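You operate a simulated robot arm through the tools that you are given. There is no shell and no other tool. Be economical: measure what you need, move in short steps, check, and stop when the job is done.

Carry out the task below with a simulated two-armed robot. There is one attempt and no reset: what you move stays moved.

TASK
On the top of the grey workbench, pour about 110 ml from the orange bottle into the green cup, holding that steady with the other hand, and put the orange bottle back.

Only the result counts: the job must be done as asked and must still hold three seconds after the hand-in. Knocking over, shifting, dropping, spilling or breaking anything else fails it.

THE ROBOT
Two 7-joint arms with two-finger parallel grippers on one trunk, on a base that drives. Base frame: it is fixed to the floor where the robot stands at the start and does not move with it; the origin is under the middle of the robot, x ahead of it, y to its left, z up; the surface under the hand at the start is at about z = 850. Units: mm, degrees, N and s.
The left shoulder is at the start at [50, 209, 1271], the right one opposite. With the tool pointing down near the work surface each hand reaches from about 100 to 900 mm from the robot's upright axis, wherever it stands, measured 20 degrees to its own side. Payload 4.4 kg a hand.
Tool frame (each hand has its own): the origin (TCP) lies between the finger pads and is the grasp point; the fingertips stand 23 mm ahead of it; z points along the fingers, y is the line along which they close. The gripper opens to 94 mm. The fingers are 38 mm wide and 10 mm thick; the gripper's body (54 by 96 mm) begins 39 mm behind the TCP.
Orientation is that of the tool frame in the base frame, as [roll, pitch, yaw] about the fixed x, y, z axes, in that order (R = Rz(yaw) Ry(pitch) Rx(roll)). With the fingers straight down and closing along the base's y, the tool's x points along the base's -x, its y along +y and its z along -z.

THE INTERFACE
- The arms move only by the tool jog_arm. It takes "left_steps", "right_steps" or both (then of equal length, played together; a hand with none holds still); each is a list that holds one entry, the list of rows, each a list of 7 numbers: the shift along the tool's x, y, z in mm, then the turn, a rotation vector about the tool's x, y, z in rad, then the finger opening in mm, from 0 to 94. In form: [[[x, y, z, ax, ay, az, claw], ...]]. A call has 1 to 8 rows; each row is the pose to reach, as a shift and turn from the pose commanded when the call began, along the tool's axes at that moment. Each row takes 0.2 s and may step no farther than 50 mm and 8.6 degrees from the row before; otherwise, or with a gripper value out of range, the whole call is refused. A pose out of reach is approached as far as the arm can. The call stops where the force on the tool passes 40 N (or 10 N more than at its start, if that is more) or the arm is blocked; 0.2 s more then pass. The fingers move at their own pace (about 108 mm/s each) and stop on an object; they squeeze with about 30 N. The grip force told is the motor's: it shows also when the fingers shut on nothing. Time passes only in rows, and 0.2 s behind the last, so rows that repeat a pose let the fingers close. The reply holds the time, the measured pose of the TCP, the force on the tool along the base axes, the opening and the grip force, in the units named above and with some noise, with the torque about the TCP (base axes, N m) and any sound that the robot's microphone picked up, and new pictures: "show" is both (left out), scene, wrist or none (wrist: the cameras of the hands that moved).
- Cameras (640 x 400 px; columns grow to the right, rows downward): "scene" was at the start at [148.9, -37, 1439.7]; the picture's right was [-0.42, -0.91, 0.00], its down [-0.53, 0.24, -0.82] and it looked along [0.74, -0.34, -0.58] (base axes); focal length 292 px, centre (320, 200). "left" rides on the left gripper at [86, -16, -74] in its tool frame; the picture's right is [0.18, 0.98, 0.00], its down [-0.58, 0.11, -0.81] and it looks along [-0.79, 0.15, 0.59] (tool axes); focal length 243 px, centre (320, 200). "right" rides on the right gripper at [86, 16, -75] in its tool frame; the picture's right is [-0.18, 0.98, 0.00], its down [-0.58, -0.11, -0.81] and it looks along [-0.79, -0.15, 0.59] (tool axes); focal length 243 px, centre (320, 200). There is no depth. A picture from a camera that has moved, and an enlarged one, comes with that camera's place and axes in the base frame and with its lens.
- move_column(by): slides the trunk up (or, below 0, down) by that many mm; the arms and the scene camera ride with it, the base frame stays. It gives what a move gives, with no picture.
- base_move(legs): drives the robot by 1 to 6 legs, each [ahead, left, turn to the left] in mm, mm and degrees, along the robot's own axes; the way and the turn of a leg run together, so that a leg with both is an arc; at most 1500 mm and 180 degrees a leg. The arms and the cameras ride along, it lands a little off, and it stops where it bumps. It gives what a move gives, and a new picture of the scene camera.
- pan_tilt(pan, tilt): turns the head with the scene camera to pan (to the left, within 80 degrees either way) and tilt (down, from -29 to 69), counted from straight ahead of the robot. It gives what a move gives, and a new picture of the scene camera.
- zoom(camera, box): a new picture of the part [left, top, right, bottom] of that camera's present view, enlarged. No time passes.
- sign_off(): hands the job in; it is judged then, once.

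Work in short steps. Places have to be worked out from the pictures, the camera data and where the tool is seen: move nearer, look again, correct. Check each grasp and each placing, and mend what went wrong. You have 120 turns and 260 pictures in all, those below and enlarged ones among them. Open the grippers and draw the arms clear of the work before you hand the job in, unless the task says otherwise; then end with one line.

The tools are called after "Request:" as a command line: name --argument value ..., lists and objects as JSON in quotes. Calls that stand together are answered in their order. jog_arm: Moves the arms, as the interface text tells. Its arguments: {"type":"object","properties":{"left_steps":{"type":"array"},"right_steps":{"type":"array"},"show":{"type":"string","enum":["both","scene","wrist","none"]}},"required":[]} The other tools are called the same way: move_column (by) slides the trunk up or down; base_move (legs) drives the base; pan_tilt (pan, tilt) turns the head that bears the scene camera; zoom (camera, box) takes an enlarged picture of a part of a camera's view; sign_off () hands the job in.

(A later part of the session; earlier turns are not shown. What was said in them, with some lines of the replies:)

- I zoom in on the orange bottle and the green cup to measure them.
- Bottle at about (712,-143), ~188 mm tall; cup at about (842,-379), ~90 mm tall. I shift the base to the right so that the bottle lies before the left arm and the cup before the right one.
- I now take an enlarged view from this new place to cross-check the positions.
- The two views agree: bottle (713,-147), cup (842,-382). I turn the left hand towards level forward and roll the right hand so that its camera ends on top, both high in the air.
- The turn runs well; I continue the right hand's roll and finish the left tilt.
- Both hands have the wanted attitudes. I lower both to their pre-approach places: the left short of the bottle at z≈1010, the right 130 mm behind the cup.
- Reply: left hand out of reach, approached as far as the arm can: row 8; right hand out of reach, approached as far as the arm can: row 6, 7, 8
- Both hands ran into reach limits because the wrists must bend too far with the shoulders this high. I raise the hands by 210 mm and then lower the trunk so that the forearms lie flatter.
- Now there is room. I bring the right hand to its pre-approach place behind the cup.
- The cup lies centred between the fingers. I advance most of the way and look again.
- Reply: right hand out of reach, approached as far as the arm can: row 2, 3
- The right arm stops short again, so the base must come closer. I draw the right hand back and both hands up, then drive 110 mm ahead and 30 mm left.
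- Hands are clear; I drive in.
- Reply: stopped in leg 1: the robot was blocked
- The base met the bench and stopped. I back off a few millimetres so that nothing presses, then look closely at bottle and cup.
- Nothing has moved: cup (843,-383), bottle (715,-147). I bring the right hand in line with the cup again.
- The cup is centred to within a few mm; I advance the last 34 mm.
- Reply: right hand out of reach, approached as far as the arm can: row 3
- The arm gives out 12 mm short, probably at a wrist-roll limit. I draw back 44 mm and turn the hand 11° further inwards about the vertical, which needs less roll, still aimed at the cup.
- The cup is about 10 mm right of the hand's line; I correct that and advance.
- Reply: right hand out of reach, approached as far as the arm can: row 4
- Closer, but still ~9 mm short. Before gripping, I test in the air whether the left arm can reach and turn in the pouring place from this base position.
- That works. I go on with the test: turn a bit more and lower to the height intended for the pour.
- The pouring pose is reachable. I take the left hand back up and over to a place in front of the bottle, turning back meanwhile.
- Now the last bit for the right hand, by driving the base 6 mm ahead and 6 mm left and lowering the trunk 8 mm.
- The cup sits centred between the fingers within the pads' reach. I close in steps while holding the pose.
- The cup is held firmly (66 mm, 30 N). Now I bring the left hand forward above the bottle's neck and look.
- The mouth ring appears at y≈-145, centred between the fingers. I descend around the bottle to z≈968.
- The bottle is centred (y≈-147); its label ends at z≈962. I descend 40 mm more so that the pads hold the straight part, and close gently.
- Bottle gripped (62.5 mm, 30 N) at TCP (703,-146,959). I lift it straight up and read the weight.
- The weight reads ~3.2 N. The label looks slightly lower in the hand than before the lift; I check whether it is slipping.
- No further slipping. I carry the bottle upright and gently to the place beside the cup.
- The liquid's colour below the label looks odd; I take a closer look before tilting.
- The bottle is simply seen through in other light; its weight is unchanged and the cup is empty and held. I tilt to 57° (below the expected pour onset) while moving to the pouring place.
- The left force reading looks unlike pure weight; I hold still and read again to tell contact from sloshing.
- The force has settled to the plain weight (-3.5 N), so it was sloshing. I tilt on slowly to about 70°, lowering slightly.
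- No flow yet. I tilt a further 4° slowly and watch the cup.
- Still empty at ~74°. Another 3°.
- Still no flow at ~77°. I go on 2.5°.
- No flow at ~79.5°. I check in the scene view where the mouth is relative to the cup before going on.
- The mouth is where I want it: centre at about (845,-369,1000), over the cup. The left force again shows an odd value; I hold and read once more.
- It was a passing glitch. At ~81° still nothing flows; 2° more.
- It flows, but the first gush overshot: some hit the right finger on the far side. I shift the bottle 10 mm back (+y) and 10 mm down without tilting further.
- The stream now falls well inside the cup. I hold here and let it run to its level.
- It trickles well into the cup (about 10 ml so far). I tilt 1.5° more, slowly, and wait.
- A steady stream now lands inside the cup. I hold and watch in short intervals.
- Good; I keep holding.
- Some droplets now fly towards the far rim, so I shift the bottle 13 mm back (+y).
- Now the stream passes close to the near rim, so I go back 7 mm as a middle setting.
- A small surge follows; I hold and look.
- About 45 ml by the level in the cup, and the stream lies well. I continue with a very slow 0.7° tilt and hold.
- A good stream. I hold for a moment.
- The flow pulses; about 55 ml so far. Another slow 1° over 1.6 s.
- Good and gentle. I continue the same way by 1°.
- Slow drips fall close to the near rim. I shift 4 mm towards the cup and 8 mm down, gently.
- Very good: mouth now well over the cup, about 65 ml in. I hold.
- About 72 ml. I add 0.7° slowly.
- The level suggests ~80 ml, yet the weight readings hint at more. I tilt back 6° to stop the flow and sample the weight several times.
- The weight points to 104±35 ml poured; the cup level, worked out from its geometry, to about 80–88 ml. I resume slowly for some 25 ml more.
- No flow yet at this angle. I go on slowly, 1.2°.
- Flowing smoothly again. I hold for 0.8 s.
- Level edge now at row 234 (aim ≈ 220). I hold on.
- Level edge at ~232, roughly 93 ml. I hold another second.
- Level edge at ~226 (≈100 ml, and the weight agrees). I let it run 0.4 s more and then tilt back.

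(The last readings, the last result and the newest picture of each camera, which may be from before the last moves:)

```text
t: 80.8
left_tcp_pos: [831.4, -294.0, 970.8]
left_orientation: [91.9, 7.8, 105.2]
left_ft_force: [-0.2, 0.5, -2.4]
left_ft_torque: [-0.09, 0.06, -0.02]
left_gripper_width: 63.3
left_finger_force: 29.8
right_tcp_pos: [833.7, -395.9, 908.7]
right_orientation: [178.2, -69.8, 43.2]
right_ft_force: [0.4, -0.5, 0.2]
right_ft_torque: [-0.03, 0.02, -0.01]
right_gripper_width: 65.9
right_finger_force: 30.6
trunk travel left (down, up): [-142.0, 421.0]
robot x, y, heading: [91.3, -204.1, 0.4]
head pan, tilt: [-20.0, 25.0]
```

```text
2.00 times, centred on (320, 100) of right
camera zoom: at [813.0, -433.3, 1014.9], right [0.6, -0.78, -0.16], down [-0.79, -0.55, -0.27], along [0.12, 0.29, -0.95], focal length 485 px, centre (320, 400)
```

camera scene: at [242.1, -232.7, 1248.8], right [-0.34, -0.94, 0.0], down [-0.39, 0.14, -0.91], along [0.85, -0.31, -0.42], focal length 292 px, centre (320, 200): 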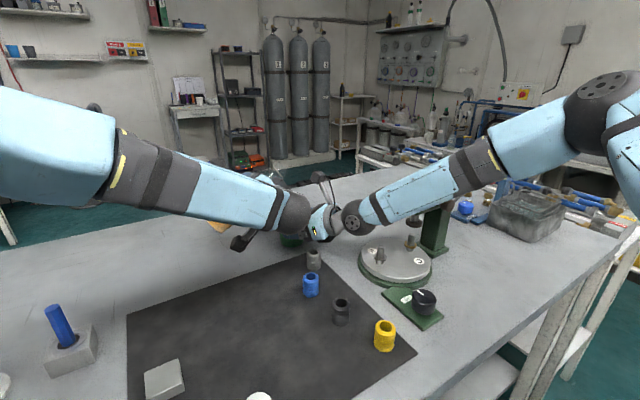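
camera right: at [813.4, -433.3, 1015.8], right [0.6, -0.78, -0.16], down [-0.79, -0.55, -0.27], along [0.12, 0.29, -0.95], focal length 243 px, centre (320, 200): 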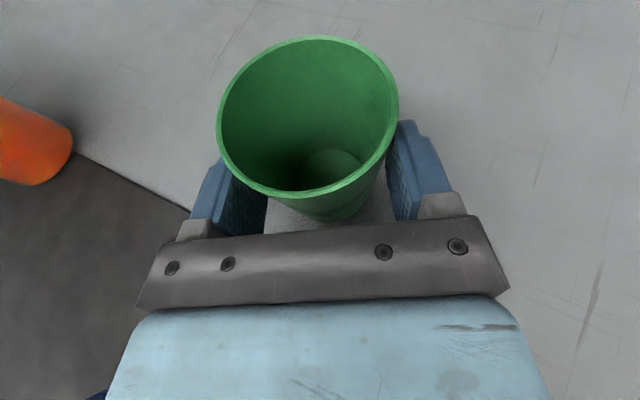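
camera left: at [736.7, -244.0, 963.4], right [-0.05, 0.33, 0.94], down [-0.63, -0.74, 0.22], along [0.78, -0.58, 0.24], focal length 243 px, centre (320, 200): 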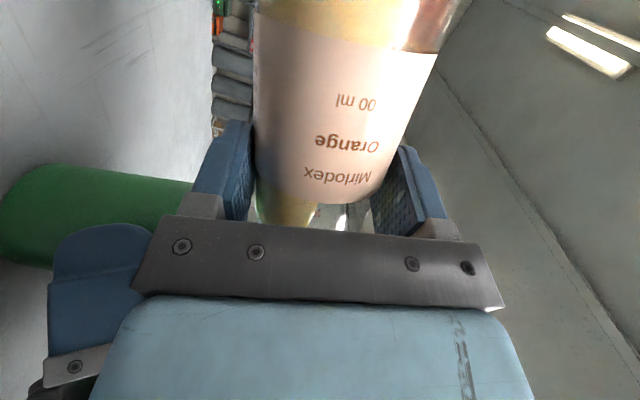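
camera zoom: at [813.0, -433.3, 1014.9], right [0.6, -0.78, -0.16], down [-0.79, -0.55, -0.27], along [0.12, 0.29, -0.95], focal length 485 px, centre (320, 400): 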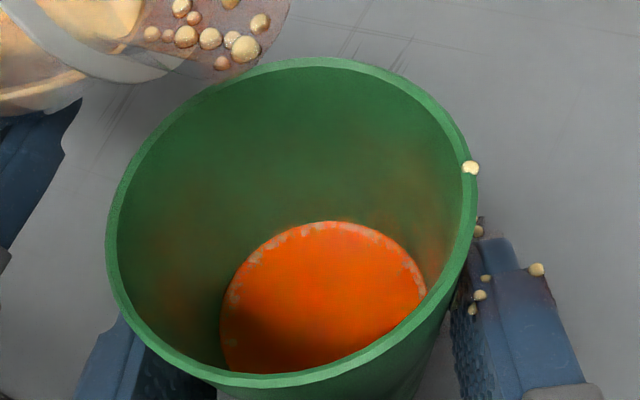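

The flow has stopped with the surface edge at row 221, about 105–110 ml. I bring the bottle upright while lifting it.

Request:
jog_arm --left_steps '[[[-0.3, 8, 0, 0.0207, 0, -0.0773, 58], [-1, 21, 0, 0.0466, 0, -0.1739, 58], [-1.7, 35, 0, 0.0751, 0, -0.2801, 58], [-2.5, 50, 0, 0.1035, 0, -0.3864, 58], [-3.3, 65, -0.5, 0.132, 0, -0.4926, 58], [-4, 80, -1, 0.1605, 0, -0.5989, 58], [-4.8, 94, -1.2, 0.1889, 0, -0.7051, 58], [-5.3, 104, -1.4, 0.2174, 0, -0.8114, 58]]]' --show "none"

Request:
jog_arm --left_steps '[[[0, 0, 0, 0.0285, 0, -0.1062, 58], [0, 0, 0, 0.0569, 0, -0.2125, 58], [0, 0, 0, 0.0854, 0, -0.3187, 58], [0, 0, 0, 0.1113, 0, -0.4153, 58], [0, 0, 0, 0.132, 0, -0.4926, 58], [0, 0, 0, 0.1475, 0, -0.5506, 58], [0, 0, 0, 0.1527, 0, -0.57, 58]]]' --show "both"

Request:
zoom --camera "right" --box '[0, 0, 640, 400]'

```text
t: 82.6
left_tcp_pos: [831.0, -285.0, 1075.2]
left_orientation: [110.9, 53.5, 115.4]
left_ft_force: [0.7, 0.4, -2.4]
left_ft_torque: [-0.06, 0.05, 0.01]
left_gripper_width: 63.7
left_finger_force: 29.9
right_tcp_pos: [832.9, -394.9, 908.7]
right_orientation: [178.2, -69.9, 43.1]
right_ft_force: [-0.2, 0.1, -0.4]
right_ft_torque: [0.0, 0.0, -0.01]
right_gripper_width: 66.0
right_finger_force: 30.0
trunk travel left (down, up): [-142.0, 421.0]
robot x, y, heading: [91.0, -206.6, -0.1]
head pan, tilt: [-20.0, 25.0]
```

```text
t: 84.2
left_tcp_pos: [830.8, -285.5, 1074.4]
left_orientation: [-180.0, 75.2, -179.9]
left_ft_force: [0.0, 0.2, -2.1]
left_ft_torque: [0.0, 0.02, -0.03]
left_gripper_width: 63.5
left_finger_force: 29.8
right_tcp_pos: [834.3, -396.1, 907.9]
right_orientation: [178.2, -69.9, 43.2]
right_ft_force: [0.0, 0.0, -0.1]
right_ft_torque: [-0.02, 0.02, 0.03]
right_gripper_width: 65.9
right_finger_force: 30.5
trunk travel left (down, up): [-142.0, 421.0]
robot x, y, heading: [86.5, -208.8, 0.0]
head pan, tilt: [-20.0, 25.0]
camera scene: at [242.2, -232.7, 1248.8], right [-0.34, -0.94, 0.01], down [-0.39, 0.14, -0.91], along [0.85, -0.31, -0.42], focal length 292 px, centre (320, 200)
camera left: at [736.3, -300.5, 1010.5], right [-0.05, 0.98, -0.18], down [-0.63, 0.11, 0.77], along [0.77, 0.15, 0.62], focal length 243 px, centre (320, 200)
```

scene: 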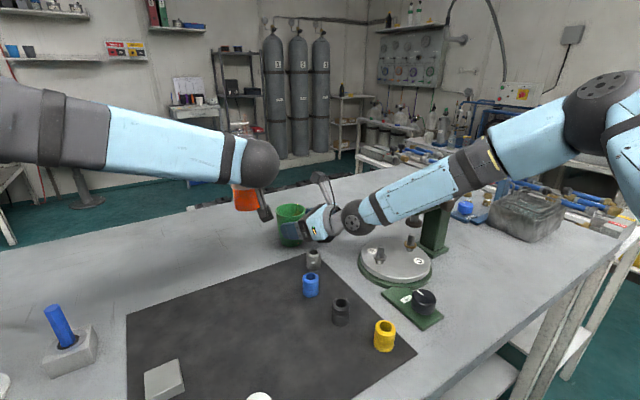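
left: 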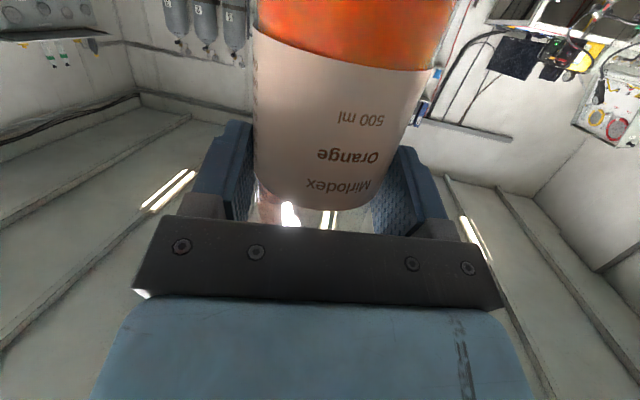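

```text
1.00 times, centred on (320, 200) of right (not enlarged: the box is as wide or as high as the picture)
camera zoom: at [813.0, -433.3, 1014.9], right [0.6, -0.78, -0.16], down [-0.79, -0.55, -0.27], along [0.12, 0.29, -0.95], focal length 243 px, centre (320, 200)
```

zoom: 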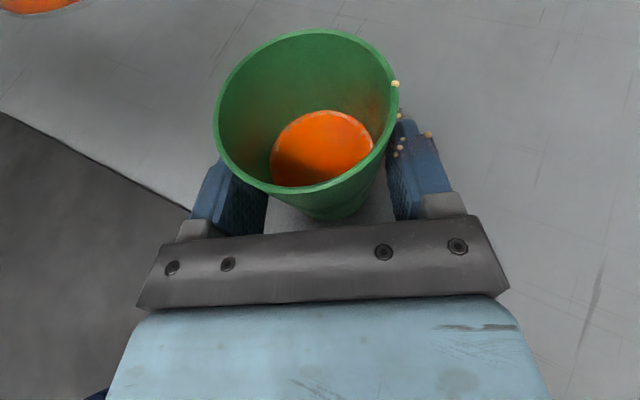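

The cup holds its liquid, the bench under it looks clean, and the bottle sits in the hand as when first grasped. I carry it back above its place.

Request:
jog_arm --left_steps '[[[4, 12, -10, 0, 0, 0, 58], [10, 30, -26, 0, 0, 0, 58], [17, 50, -43, 0, 0, 0, 58], [24, 71, -61, 0, 0, 0, 58], [31, 92, -79, 0, 0, 0, 58], [38, 113, -97, 0, 0, 0, 58], [43, 130, -111, 0, 0, 0, 58], [47, 140, -119.5, 0, 0, 0, 58]]]' --show "none"

Request:
pan_tilt --pan 0 --tilt 30

```text
t: 86.0
left_tcp_pos: [704.8, -144.5, 1059.6]
left_orientation: [179.8, 75.2, 179.9]
left_ft_force: [0.2, 0.8, -2.5]
left_ft_torque: [0.03, 0.02, -0.03]
left_gripper_width: 63.3
left_finger_force: 29.5
right_tcp_pos: [833.4, -396.4, 907.6]
right_orientation: [178.2, -69.9, 43.1]
right_ft_force: [-0.6, 0.7, -0.5]
right_ft_torque: [0.0, 0.04, 0.0]
right_gripper_width: 65.9
right_finger_force: 30.5
trunk travel left (down, up): [-142.0, 421.0]
robot x, y, heading: [91.5, -209.3, 0.0]
head pan, tilt: [-20.0, 25.0]
```

```text
t: 86.9
left_tcp_pos: [704.2, -144.0, 1059.1]
left_orientation: [179.8, 75.2, 179.9]
left_ft_force: [-0.5, -0.3, -2.1]
left_ft_torque: [0.01, -0.02, 0.0]
left_gripper_width: 63.4
left_finger_force: 29.9
right_tcp_pos: [833.9, -395.2, 906.9]
right_orientation: [178.3, -69.9, 43.1]
right_ft_force: [0.9, -0.6, -0.1]
right_ft_torque: [0.0, 0.04, -0.01]
right_gripper_width: 65.7
right_finger_force: 30.0
trunk travel left (down, up): [-142.0, 421.0]
robot x, y, heading: [89.1, -205.4, 0.3]
head pan, tilt: [0.0, 30.0]
camera scene: at [246.1, -201.3, 1240.7], right [0.0, -1.0, 0.01], down [-0.5, -0.01, -0.87], along [0.87, 0.0, -0.5], focal length 292 px, centre (320, 200)
```

scene: 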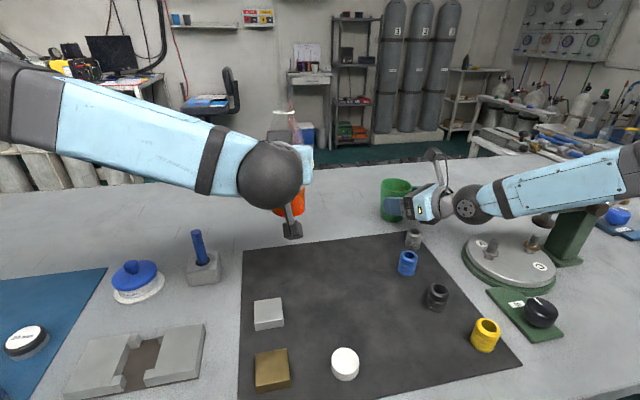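

I check whether the bottle hangs upright before lowering.

Request:
zoom --camera "scene" --box '[240, 90, 440, 240]'

```text
2.67 times, centred on (340, 165) of scene
camera zoom: at [246.1, -201.3, 1240.7], right [0.0, -1.0, 0.01], down [-0.5, -0.01, -0.87], along [0.87, 0.0, -0.5], focal length 778 px, centre (267, 293)
```

zoom: 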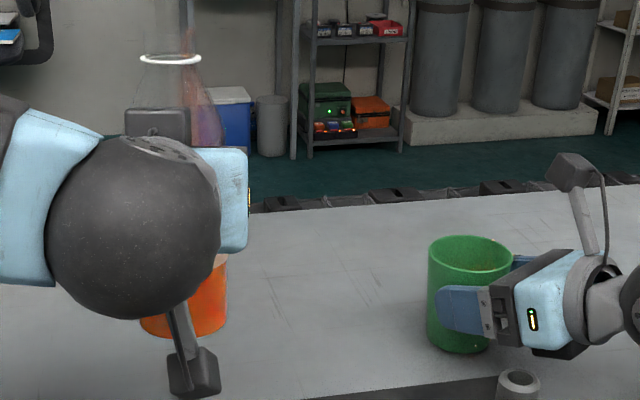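

It hangs upright, about 8 mm higher in the hand than after the slip. I lower it to just above the bench.

Request:
jog_arm --left_steps '[[[15, -1, 4, 0, 0, 0, 58], [33, -1.5, 8.7, 0, 0, 0, 58], [52, -1.5, 13.5, 0, 0, 0, 58], [70, -1.5, 18, 0, 0, 0, 58], [82, -1.5, 21, 0, 0, 0, 58], [88, -1.5, 22.5, 0, 0, 0, 58]]]' --show "none"

Request:
jog_arm --left_steps '[[[2, 0, 0.5, 0, 0, 0, 58], [4, 0, 1, 0, 0, 0, 58]]]' --show "wrist"

```text
t: 88.3
left_tcp_pos: [702.6, -145.5, 968.4]
left_orientation: [179.8, 75.3, 179.9]
left_ft_force: [0.4, 0.9, -2.6]
left_ft_torque: [-0.01, 0.0, -0.01]
left_gripper_width: 63.2
left_finger_force: 29.7
right_tcp_pos: [834.5, -395.2, 908.8]
right_orientation: [178.2, -69.9, 43.1]
right_ft_force: [0.6, -0.4, -0.8]
right_ft_torque: [0.0, 0.02, 0.0]
right_gripper_width: 65.8
right_finger_force: 29.6
trunk travel left (down, up): [-142.0, 421.0]
robot x, y, heading: [87.6, -203.1, 0.0]
head pan, tilt: [0.0, 30.0]
```

```text
t: 88.9
left_tcp_pos: [703.6, -144.5, 965.5]
left_orientation: [179.8, 75.3, 179.9]
left_ft_force: [0.4, -0.6, -2.0]
left_ft_torque: [-0.02, 0.02, -0.02]
left_gripper_width: 63.3
left_finger_force: 29.3
right_tcp_pos: [834.3, -396.5, 906.8]
right_orientation: [178.2, -69.9, 43.1]
right_ft_force: [0.5, 0.3, 1.4]
right_ft_torque: [0.02, 0.0, -0.02]
right_gripper_width: 65.8
right_finger_force: 29.8
trunk travel left (down, up): [-142.0, 421.0]
robot x, y, heading: [89.2, -207.6, -0.0]
head pan, tilt: [0.0, 30.0]
camera left: at [607.7, -161.0, 901.0], right [-0.05, 0.98, -0.18], down [-0.63, 0.11, 0.77], along [0.77, 0.15, 0.62], focal length 243 px, centre (320, 200)
```

left: 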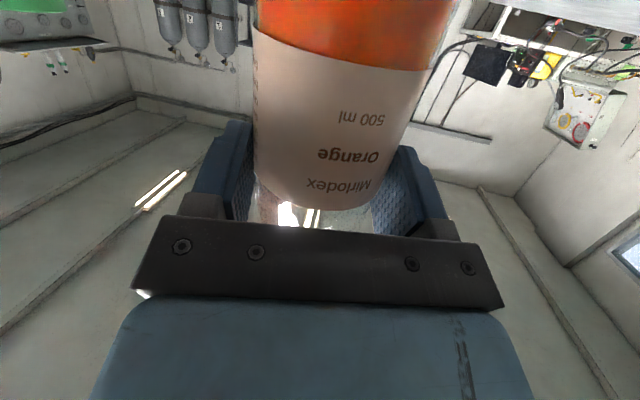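

Not yet in contact. I lower in 1.5 mm steps until the bench takes the load.

Request:
jog_arm --left_steps '[[[1.5, -0.5, 0.4, 0, 0, 0, 58], [3, -0.5, 0.8, 0, 0, 0, 58], [4, -0.5, 1, 0, 0, 0, 58]]]' --show "none"

Request:
jog_arm --left_steps '[[[1, 0, 0.3, 0, 0, 0, 58], [2, 0, 0.5, 0, 0, 0, 58]]]' --show "none"

```text
t: 89.7
left_tcp_pos: [701.4, -146.1, 962.6]
left_orientation: [179.9, 75.5, 180.0]
left_ft_force: [-6.6, 4.5, 12.5]
left_ft_torque: [0.21, 0.26, 0.04]
left_gripper_width: 63.3
left_finger_force: 30.6
right_tcp_pos: [833.6, -396.0, 908.4]
right_orientation: [178.2, -70.0, 43.1]
right_ft_force: [0.3, 0.1, 1.0]
right_ft_torque: [-0.03, 0.03, 0.0]
right_gripper_width: 65.8
right_finger_force: 29.9
trunk travel left (down, up): [-142.0, 421.0]
robot x, y, heading: [91.7, -208.6, 0.1]
head pan, tilt: [0.0, 30.0]
```

```text
t: 90.3
left_tcp_pos: [702.9, -146.2, 960.0]
left_orientation: [179.7, 75.4, 179.9]
left_ft_force: [-1.1, 7.8, 18.4]
left_ft_torque: [0.57, -0.54, 0.3]
left_gripper_width: 63.4
left_finger_force: 29.8
right_tcp_pos: [833.1, -395.1, 907.7]
right_orientation: [178.2, -69.9, 43.1]
right_ft_force: [0.2, -0.4, -0.7]
right_ft_torque: [-0.05, 0.03, -0.01]
right_gripper_width: 66.0
right_finger_force: 30.0
trunk travel left (down, up): [-142.0, 421.0]
robot x, y, heading: [87.7, -208.1, -0.0]
head pan, tilt: [0.0, 30.0]
```

The bottle stands on the bench. I take off the excess pressure by 1 mm and open the fingers gradually.

Request:
jog_arm --left_steps '[[[-1, 0, -0.3, 0, 0, 0, 58], [-1.3, 0, -0.4, 0, 0, 0, 58], [-1.3, 0, -0.4, 0, 0, 0, 66], [-1.3, 0, -0.4, 0, 0, 0, 70], [-1.3, 0, -0.4, 0, 0, 0, 76], [-1.3, 0, -0.4, 0, 0, 0, 85], [-1.3, 0, -0.4, 0, 0, 0, 94]]]' --show "both"

```text
t: 91.9
left_tcp_pos: [703.2, -146.2, 960.4]
left_orientation: [179.8, 75.3, 179.9]
left_ft_force: [-0.3, -0.3, 0.1]
left_ft_torque: [0.0, -0.02, 0.0]
left_gripper_width: 94.1
left_finger_force: 0.1
right_tcp_pos: [833.4, -395.3, 907.9]
right_orientation: [178.2, -69.9, 43.1]
right_ft_force: [0.0, 0.5, 0.7]
right_ft_torque: [-0.02, 0.01, 0.0]
right_gripper_width: 65.8
right_finger_force: 29.4
trunk travel left (down, up): [-142.0, 421.0]
robot x, y, heading: [90.0, -205.8, -0.1]
head pan, tilt: [0.0, 30.0]
camera scene: at [246.0, -201.2, 1240.7], right [0.0, -1.0, 0.01], down [-0.5, -0.01, -0.87], along [0.87, 0.0, -0.5], focal length 292 px, centre (320, 200)
camera left: at [607.9, -161.7, 896.5], right [-0.05, 0.98, -0.18], down [-0.63, 0.11, 0.77], along [0.77, 0.15, 0.62], focal length 243 px, centre (320, 200)
```

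scene: 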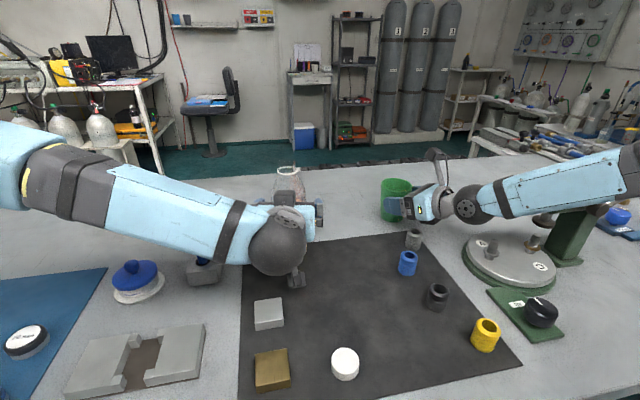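
left: 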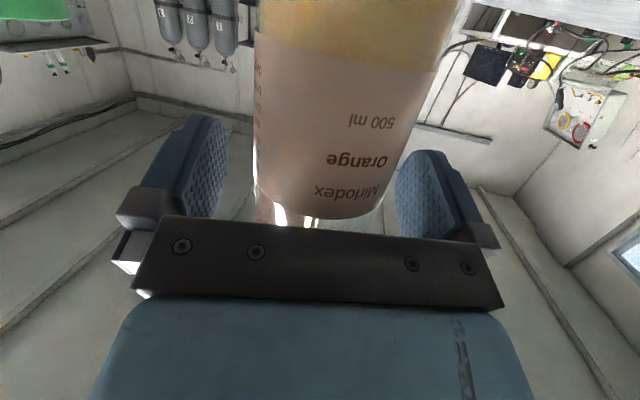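

Released. I withdraw the left hand straight up the way it came, then back, to see bottle and level.

Request:
jog_arm --left_steps '[[[-25, 0, -7, 0, 0, 0, 94], [-52, 0, -14, 0, 0, 0, 94], [-80, 0, -21, 0, 0, 0, 94], [-110, 0, -29, 0, 0, 0, 94], [-97, 0, -77, 0, 0, 0, 94], [-85, 15, -123, 0, 0, 0, 94], [-85, 50, -145, 0, 0, 0, 94], [-85, 95, -155, 0, 0, 0, 94]]]' --show "scene"

Request:
zoom --camera "scene" --box '[240, 150, 440, 275]'

```text
t: 93.7
left_tcp_pos: [575.7, -53.0, 1083.5]
left_orientation: [179.7, 75.2, 179.7]
left_ft_force: [-0.3, -0.7, -0.6]
left_ft_torque: [0.01, 0.02, 0.03]
left_gripper_width: 94.1
left_finger_force: 0.1
right_tcp_pos: [834.1, -395.6, 908.6]
right_orientation: [178.2, -69.9, 43.1]
right_ft_force: [0.1, 0.2, 0.3]
right_ft_torque: [-0.04, 0.05, -0.04]
right_gripper_width: 65.6
right_finger_force: 29.7
trunk travel left (down, up): [-142.0, 421.0]
robot x, y, heading: [88.5, -206.1, -0.2]
head pan, tilt: [0.0, 30.0]
camera scene: at [246.2, -201.3, 1240.6], right [0.0, -1.0, 0.01], down [-0.5, -0.01, -0.87], along [0.87, 0.0, -0.5], focal length 292 px, centre (320, 200)
```

scene: 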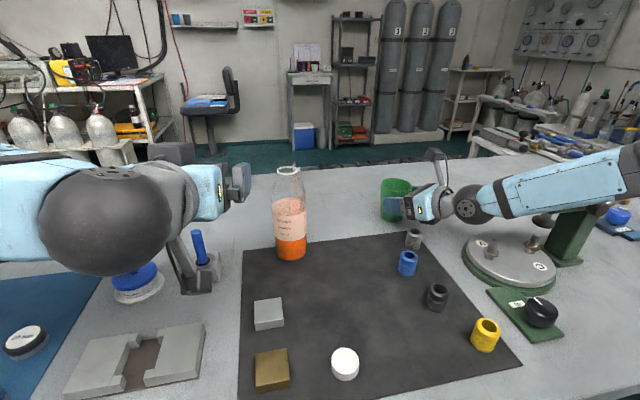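

```text
3.20 times, centred on (340, 212) of scene
camera zoom: at [246.2, -201.3, 1240.6], right [0.0, -1.0, 0.01], down [-0.5, -0.01, -0.87], along [0.87, 0.0, -0.5], focal length 934 px, centre (256, 160)
```

zoom: 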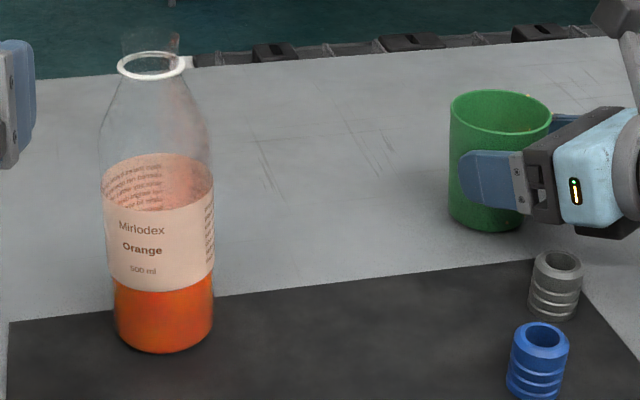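

The bottle stands upright in its place, but the front of the label hides the level. I turn the left hand to point down so that its camera looks into the bottle from above.

Request:
jog_arm --left_steps '[[[-15, -9, -2, 0, 0.14, 0, 94], [-30, -18, -4, 0, 0.28, 0, 94], [-45, -27, -6, 0, 0.42, 0, 94], [-60, -36, -8, 0, 0.56, 0, 94], [-75, -45, -10, 0, 0.7, 0, 94], [-90, -54, -12, 0, 0.84, 0, 94], [-95, -65, -14, 0, 0.98, 0, 94], [-95, -77, -14.6, 0, 1.12, 0, 94]]]' --show "wrist"

```text
t: 95.5
left_tcp_pos: [584.8, -129.4, 1177.4]
left_orientation: [180.0, 11.0, 180.0]
left_ft_force: [0.2, -0.2, -0.1]
left_ft_torque: [-0.01, -0.01, 0.01]
left_gripper_width: 94.0
left_finger_force: 0.1
right_tcp_pos: [834.2, -396.7, 907.2]
right_orientation: [178.2, -69.9, 43.1]
right_ft_force: [0.6, 0.3, -0.9]
right_ft_torque: [-0.06, -0.01, -0.01]
right_gripper_width: 65.9
right_finger_force: 29.9
trunk travel left (down, up): [-142.0, 421.0]
robot x, y, heading: [90.7, -205.3, -0.0]
head pan, tilt: [0.0, 30.0]
camera left: at [484.5, -144.5, 1235.3], right [-0.18, 0.98, -0.03], down [0.42, 0.11, 0.9], along [0.89, 0.15, -0.43], focal length 243 px, centre (320, 200)
```

left: 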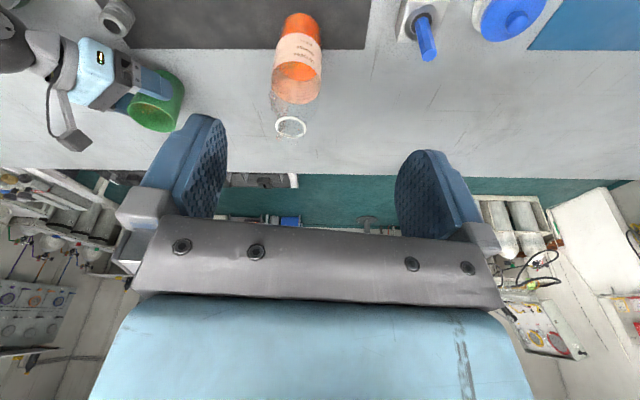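

Request:
zoom --camera "left" --box '[240, 0, 360, 140]'

```text
2.86 times, centred on (300, 70) of left
camera zoom: at [484.5, -144.5, 1235.3], right [-0.18, 0.98, -0.03], down [0.42, 0.11, 0.9], along [0.89, 0.15, -0.43], focal length 693 px, centre (377, 571)
```

zoom: 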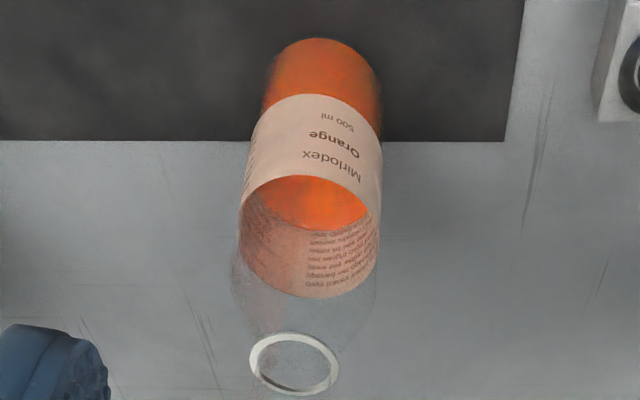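

Measured as at the start, the level fell from z≈955 to ≈915, i.e. about 110 ml. Now I release the cup, opening in small steps so that the few drops on the finger stay there.

Request:
jog_arm --right_steps '[[[0, 0, 0, 0, 0, 0, 68], [0, 0, 0, 0, 0, 0, 71], [0, 0, 0, 0, 0, 0, 75], [0, 0, 0, 0, 0, 0, 79], [0, 0, 0, 0, 0, 0, 83], [0, 0, 0, 0, 0, 0, 87], [0, 0, 0, 0, 0, 0, 91], [0, 0, 0, 0, 0, 0, 94]]]' --show "wrist"

```text
t: 97.3
left_tcp_pos: [584.3, -129.4, 1178.0]
left_orientation: [179.9, 11.0, -179.9]
left_ft_force: [-0.4, 0.1, 0.3]
left_ft_torque: [0.02, 0.02, -0.02]
left_gripper_width: 94.0
left_finger_force: 0.0
right_tcp_pos: [833.7, -395.8, 907.6]
right_orientation: [178.2, -69.9, 43.1]
right_ft_force: [-0.5, 0.3, 0.5]
right_ft_torque: [-0.01, 0.01, 0.0]
right_gripper_width: 93.8
right_finger_force: 0.1
trunk travel left (down, up): [-142.0, 421.0]
robot x, y, heading: [89.9, -203.5, 0.0]
head pan, tilt: [0.0, 30.0]
camera right: at [812.9, -433.3, 1015.0], right [0.6, -0.78, -0.16], down [-0.79, -0.55, -0.27], along [0.12, 0.29, -0.95], focal length 243 px, centre (320, 200)
```

right: 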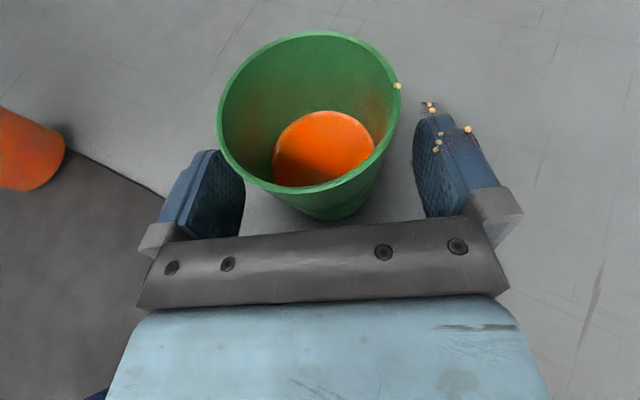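

Cup stands free and still. I draw the right hand slowly back along its own axis.

Request:
jog_arm --right_steps '[[[0, 0, -4, 0, 0, 0, 94], [0, 0, -12, 0, 0, 0, 94], [0, 0, -24, 0, 0, 0, 94], [0, 0, -38, 0, 0, 0, 94], [0, 0, -54, 0, 0, 0, 94], [1, 0, -70, 0, 0, 0, 94], [3, 0, -84, 0, 0, 0, 94], [5, 0, -94, 0, 0, 0, 94]]]' --show "both"

```text
t: 99.1
left_tcp_pos: [586.3, -127.7, 1175.4]
left_orientation: [-179.9, 11.0, -180.0]
left_ft_force: [0.1, -0.5, -0.9]
left_ft_torque: [0.0, 0.0, -0.05]
left_gripper_width: 94.0
left_finger_force: 0.0
right_tcp_pos: [765.3, -445.6, 939.3]
right_orientation: [178.9, -69.4, 43.1]
right_ft_force: [0.0, 0.1, 0.3]
right_ft_torque: [0.01, -0.05, 0.0]
right_gripper_width: 94.1
right_finger_force: 0.0
trunk travel left (down, up): [-142.0, 421.0]
robot x, y, heading: [92.4, -208.0, -0.0]
head pan, tilt: [0.0, 30.0]
camera scene: at [248.0, -199.0, 1239.9], right [0.0, -1.0, 0.01], down [-0.5, -0.01, -0.87], along [0.87, 0.0, -0.5], focal length 292 px, centre (320, 200)
camera right: at [746.0, -483.3, 1047.9], right [0.61, -0.77, -0.16], down [-0.78, -0.56, -0.26], along [0.11, 0.29, -0.95], focal length 243 px, centre (320, 200)
```

scene: 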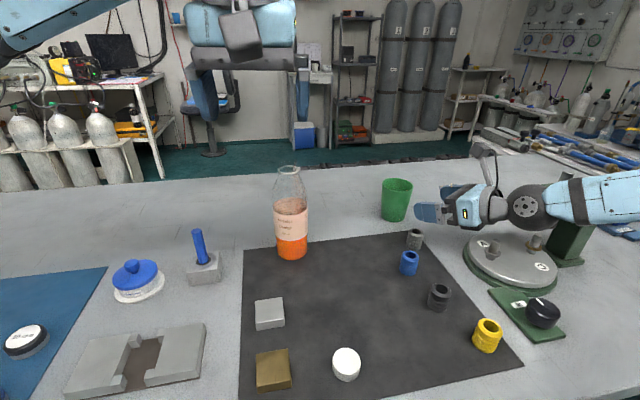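
right: 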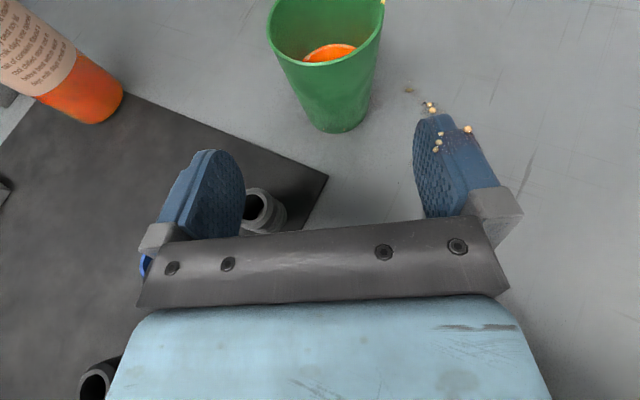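

Bottle and cup both stand well. I draw the right hand a little farther away, gently.

Request:
jog_arm --right_steps '[[[2, 0, -4, 0, 0, 0, 94], [6, 0, -12, 0, 0, 0, 94], [12, 0, -24, 0, 0, 0, 94], [20, 0, -38, 0, 0, 0, 94], [28, 0, -52, 0, 0, 0, 94], [34, 0, -64, 0, 0, 0, 94], [38, 0, -72, 0, 0, 0, 94], [40, 0, -76, 0, 0, 0, 94]]]' --show "scene"

Request:
zoom --camera "scene" --box '[250, 150, 450, 275]'

```text
t: 100.4
left_tcp_pos: [586.4, -134.2, 1176.8]
left_orientation: [179.6, 10.9, -180.0]
left_ft_force: [0.4, -0.1, 0.7]
left_ft_torque: [0.01, 0.01, 0.02]
left_gripper_width: 94.0
left_finger_force: 0.1
right_tcp_pos: [735.1, -486.7, 994.8]
right_orientation: [178.9, -70.1, 42.3]
right_ft_force: [-0.5, 10.8, 4.0]
right_ft_torque: [-0.49, 0.12, -0.46]
right_gripper_width: 94.2
right_finger_force: 0.1
trunk travel left (down, up): [-142.0, 421.0]
robot x, y, heading: [89.6, -209.1, -0.2]
head pan, tilt: [0.0, 30.0]
stopped in row 6 (right hand): the force on the tool passed its limit at 58 N (the readings are from after the stop); the commanded pose is now the measured one
camera scene: at [249.4, -207.2, 1240.3], right [0.0, -1.0, 0.0], down [-0.5, 0.0, -0.87], along [0.87, 0.0, -0.5], focal length 292 px, centre (320, 200)
```

scene: 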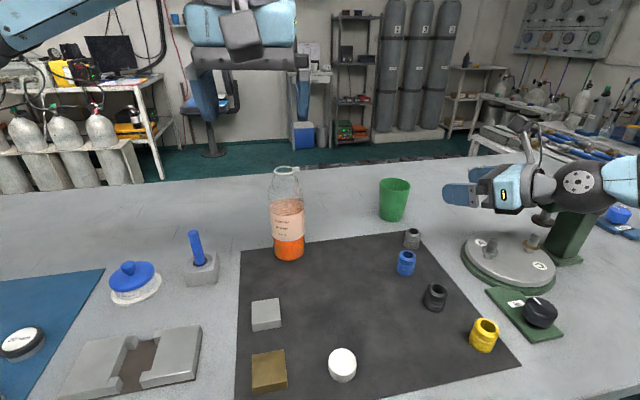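

```text
3.20 times, centred on (350, 212) of scene
camera zoom: at [249.4, -207.2, 1240.3], right [0.0, -1.0, 0.0], down [-0.5, 0.0, -0.87], along [0.87, 0.0, -0.5], focal length 934 px, centre (224, 160)
```

zoom: 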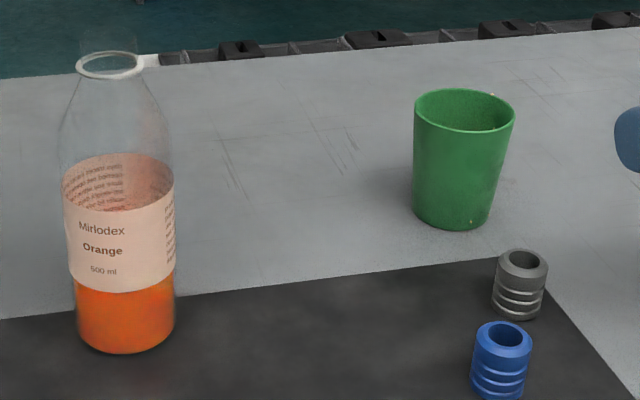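

The retreating right hand bumped the press behind it; the press appears unmoved in the picture. I move the hand off it, towards +y and up, gently.

Request:
jog_arm --right_steps '[[[2, -5, 4, 0, 0, 0, 94], [5, -11, 9, 0, 0, 0, 94], [14, -13, 7, 0, 0, 0, 94], [26, -14, 4, 0, 0, 0, 94], [40, -15, 0, 0, 0, 0, 94], [52, -15, -3, 0, 0, 0, 94]]]' --show "both"

Request:
zoom --camera "scene" --box '[400, 130, 640, 340]'

```text
t: 101.8
left_tcp_pos: [588.5, -136.5, 1176.2]
left_orientation: [179.7, 10.8, 179.9]
left_ft_force: [-0.6, 0.8, -0.9]
left_ft_torque: [-0.06, 0.01, 0.01]
left_gripper_width: 94.2
left_finger_force: 0.1
right_tcp_pos: [738.0, -468.4, 1042.7]
right_orientation: [179.3, -70.1, 41.9]
right_ft_force: [-0.4, 0.2, -0.1]
right_ft_torque: [-0.02, -0.02, 0.04]
right_gripper_width: 93.9
right_finger_force: 0.1
trunk travel left (down, up): [-142.0, 421.0]
robot x, y, heading: [87.7, -207.5, 0.1]
head pan, tilt: [0.0, 30.0]
camera scene: at [249.9, -208.4, 1240.0], right [0.0, -1.0, 0.0], down [-0.5, 0.0, -0.87], along [0.87, 0.0, -0.5], focal length 292 px, centre (320, 200)
camera right: at [717.6, -507.1, 1150.1], right [0.6, -0.78, -0.17], down [-0.79, -0.55, -0.27], along [0.12, 0.3, -0.95], focal length 243 px, centre (320, 200)
```

scene: 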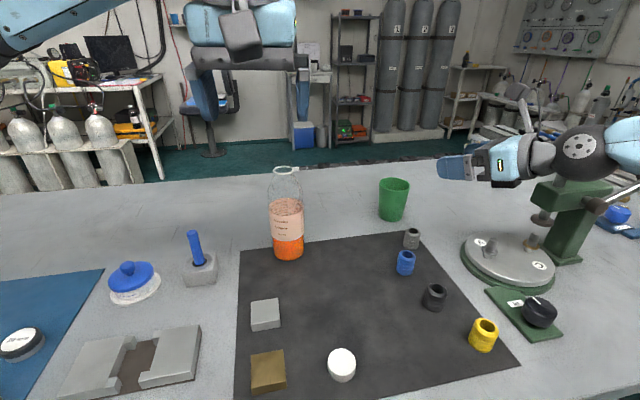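
right: 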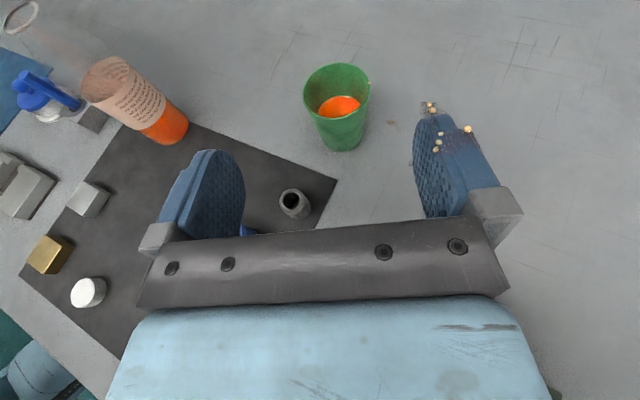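

```text
1.90 times, centred on (520, 235) of scene
camera zoom: at [249.9, -208.4, 1240.0], right [0.0, -1.0, 0.0], down [-0.5, 0.0, -0.87], along [0.87, 0.0, -0.5], focal length 556 px, centre (-61, 133)
```

zoom: 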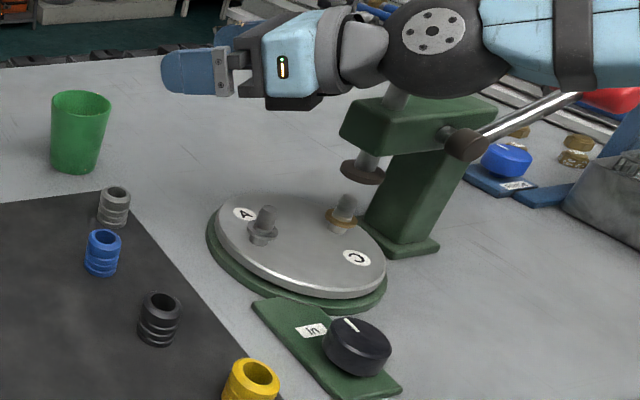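

The press and all else look in place. I raise the right hand another 60 mm to stand quite clear of the press.

Request:
jog_arm --right_steps '[[[8, 0, -2, 0, 0, 0, 94], [20, 0, -6, 0, 0, 0, 94], [34, 0, -11, 0, 0, 0, 94], [48, 0, -16, 0, 0, 0, 94], [57, 0, -20, 0, 0, 0, 94], [57, 0, -20, 0, 0, 0, 94]]]' --show "scene"

```text
t: 103.2
left_tcp_pos: [588.7, -136.4, 1175.9]
left_orientation: [179.6, 10.9, 179.9]
left_ft_force: [0.0, -0.5, -0.2]
left_ft_torque: [-0.02, 0.01, 0.01]
left_gripper_width: 94.1
left_finger_force: 0.0
right_tcp_pos: [738.5, -467.9, 1103.5]
right_orientation: [179.2, -70.1, 41.8]
right_ft_force: [-0.7, -0.3, 0.7]
right_ft_torque: [-0.01, -0.01, 0.02]
right_gripper_width: 93.9
right_finger_force: 0.0
trunk travel left (down, up): [-142.0, 421.0]
robot x, y, heading: [89.9, -207.7, -0.1]
head pan, tilt: [0.0, 30.0]
camera scene: at [250.1, -208.5, 1240.0], right [0.0, -1.0, 0.0], down [-0.5, 0.0, -0.87], along [0.87, 0.0, -0.5], focal length 292 px, centre (320, 200)
```

scene: 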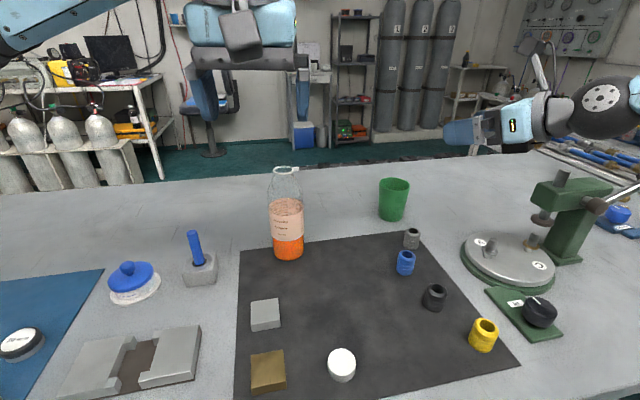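

Bottle and cup are upright in their places, both grippers are open and the arms are clear, so I hand the job in.

Request:
sign_off

```text
The job is handed in.
```

I poured about 110 ml into the green cup while the right hand held it, and put the orange bottle back in its place. A few drops missed the cup: some on the right finger, one on the cup rim, and possibly one on the bench. While drawing back, the right hand also bumped the green press at 58 N; it looked unmoved in the pictures.
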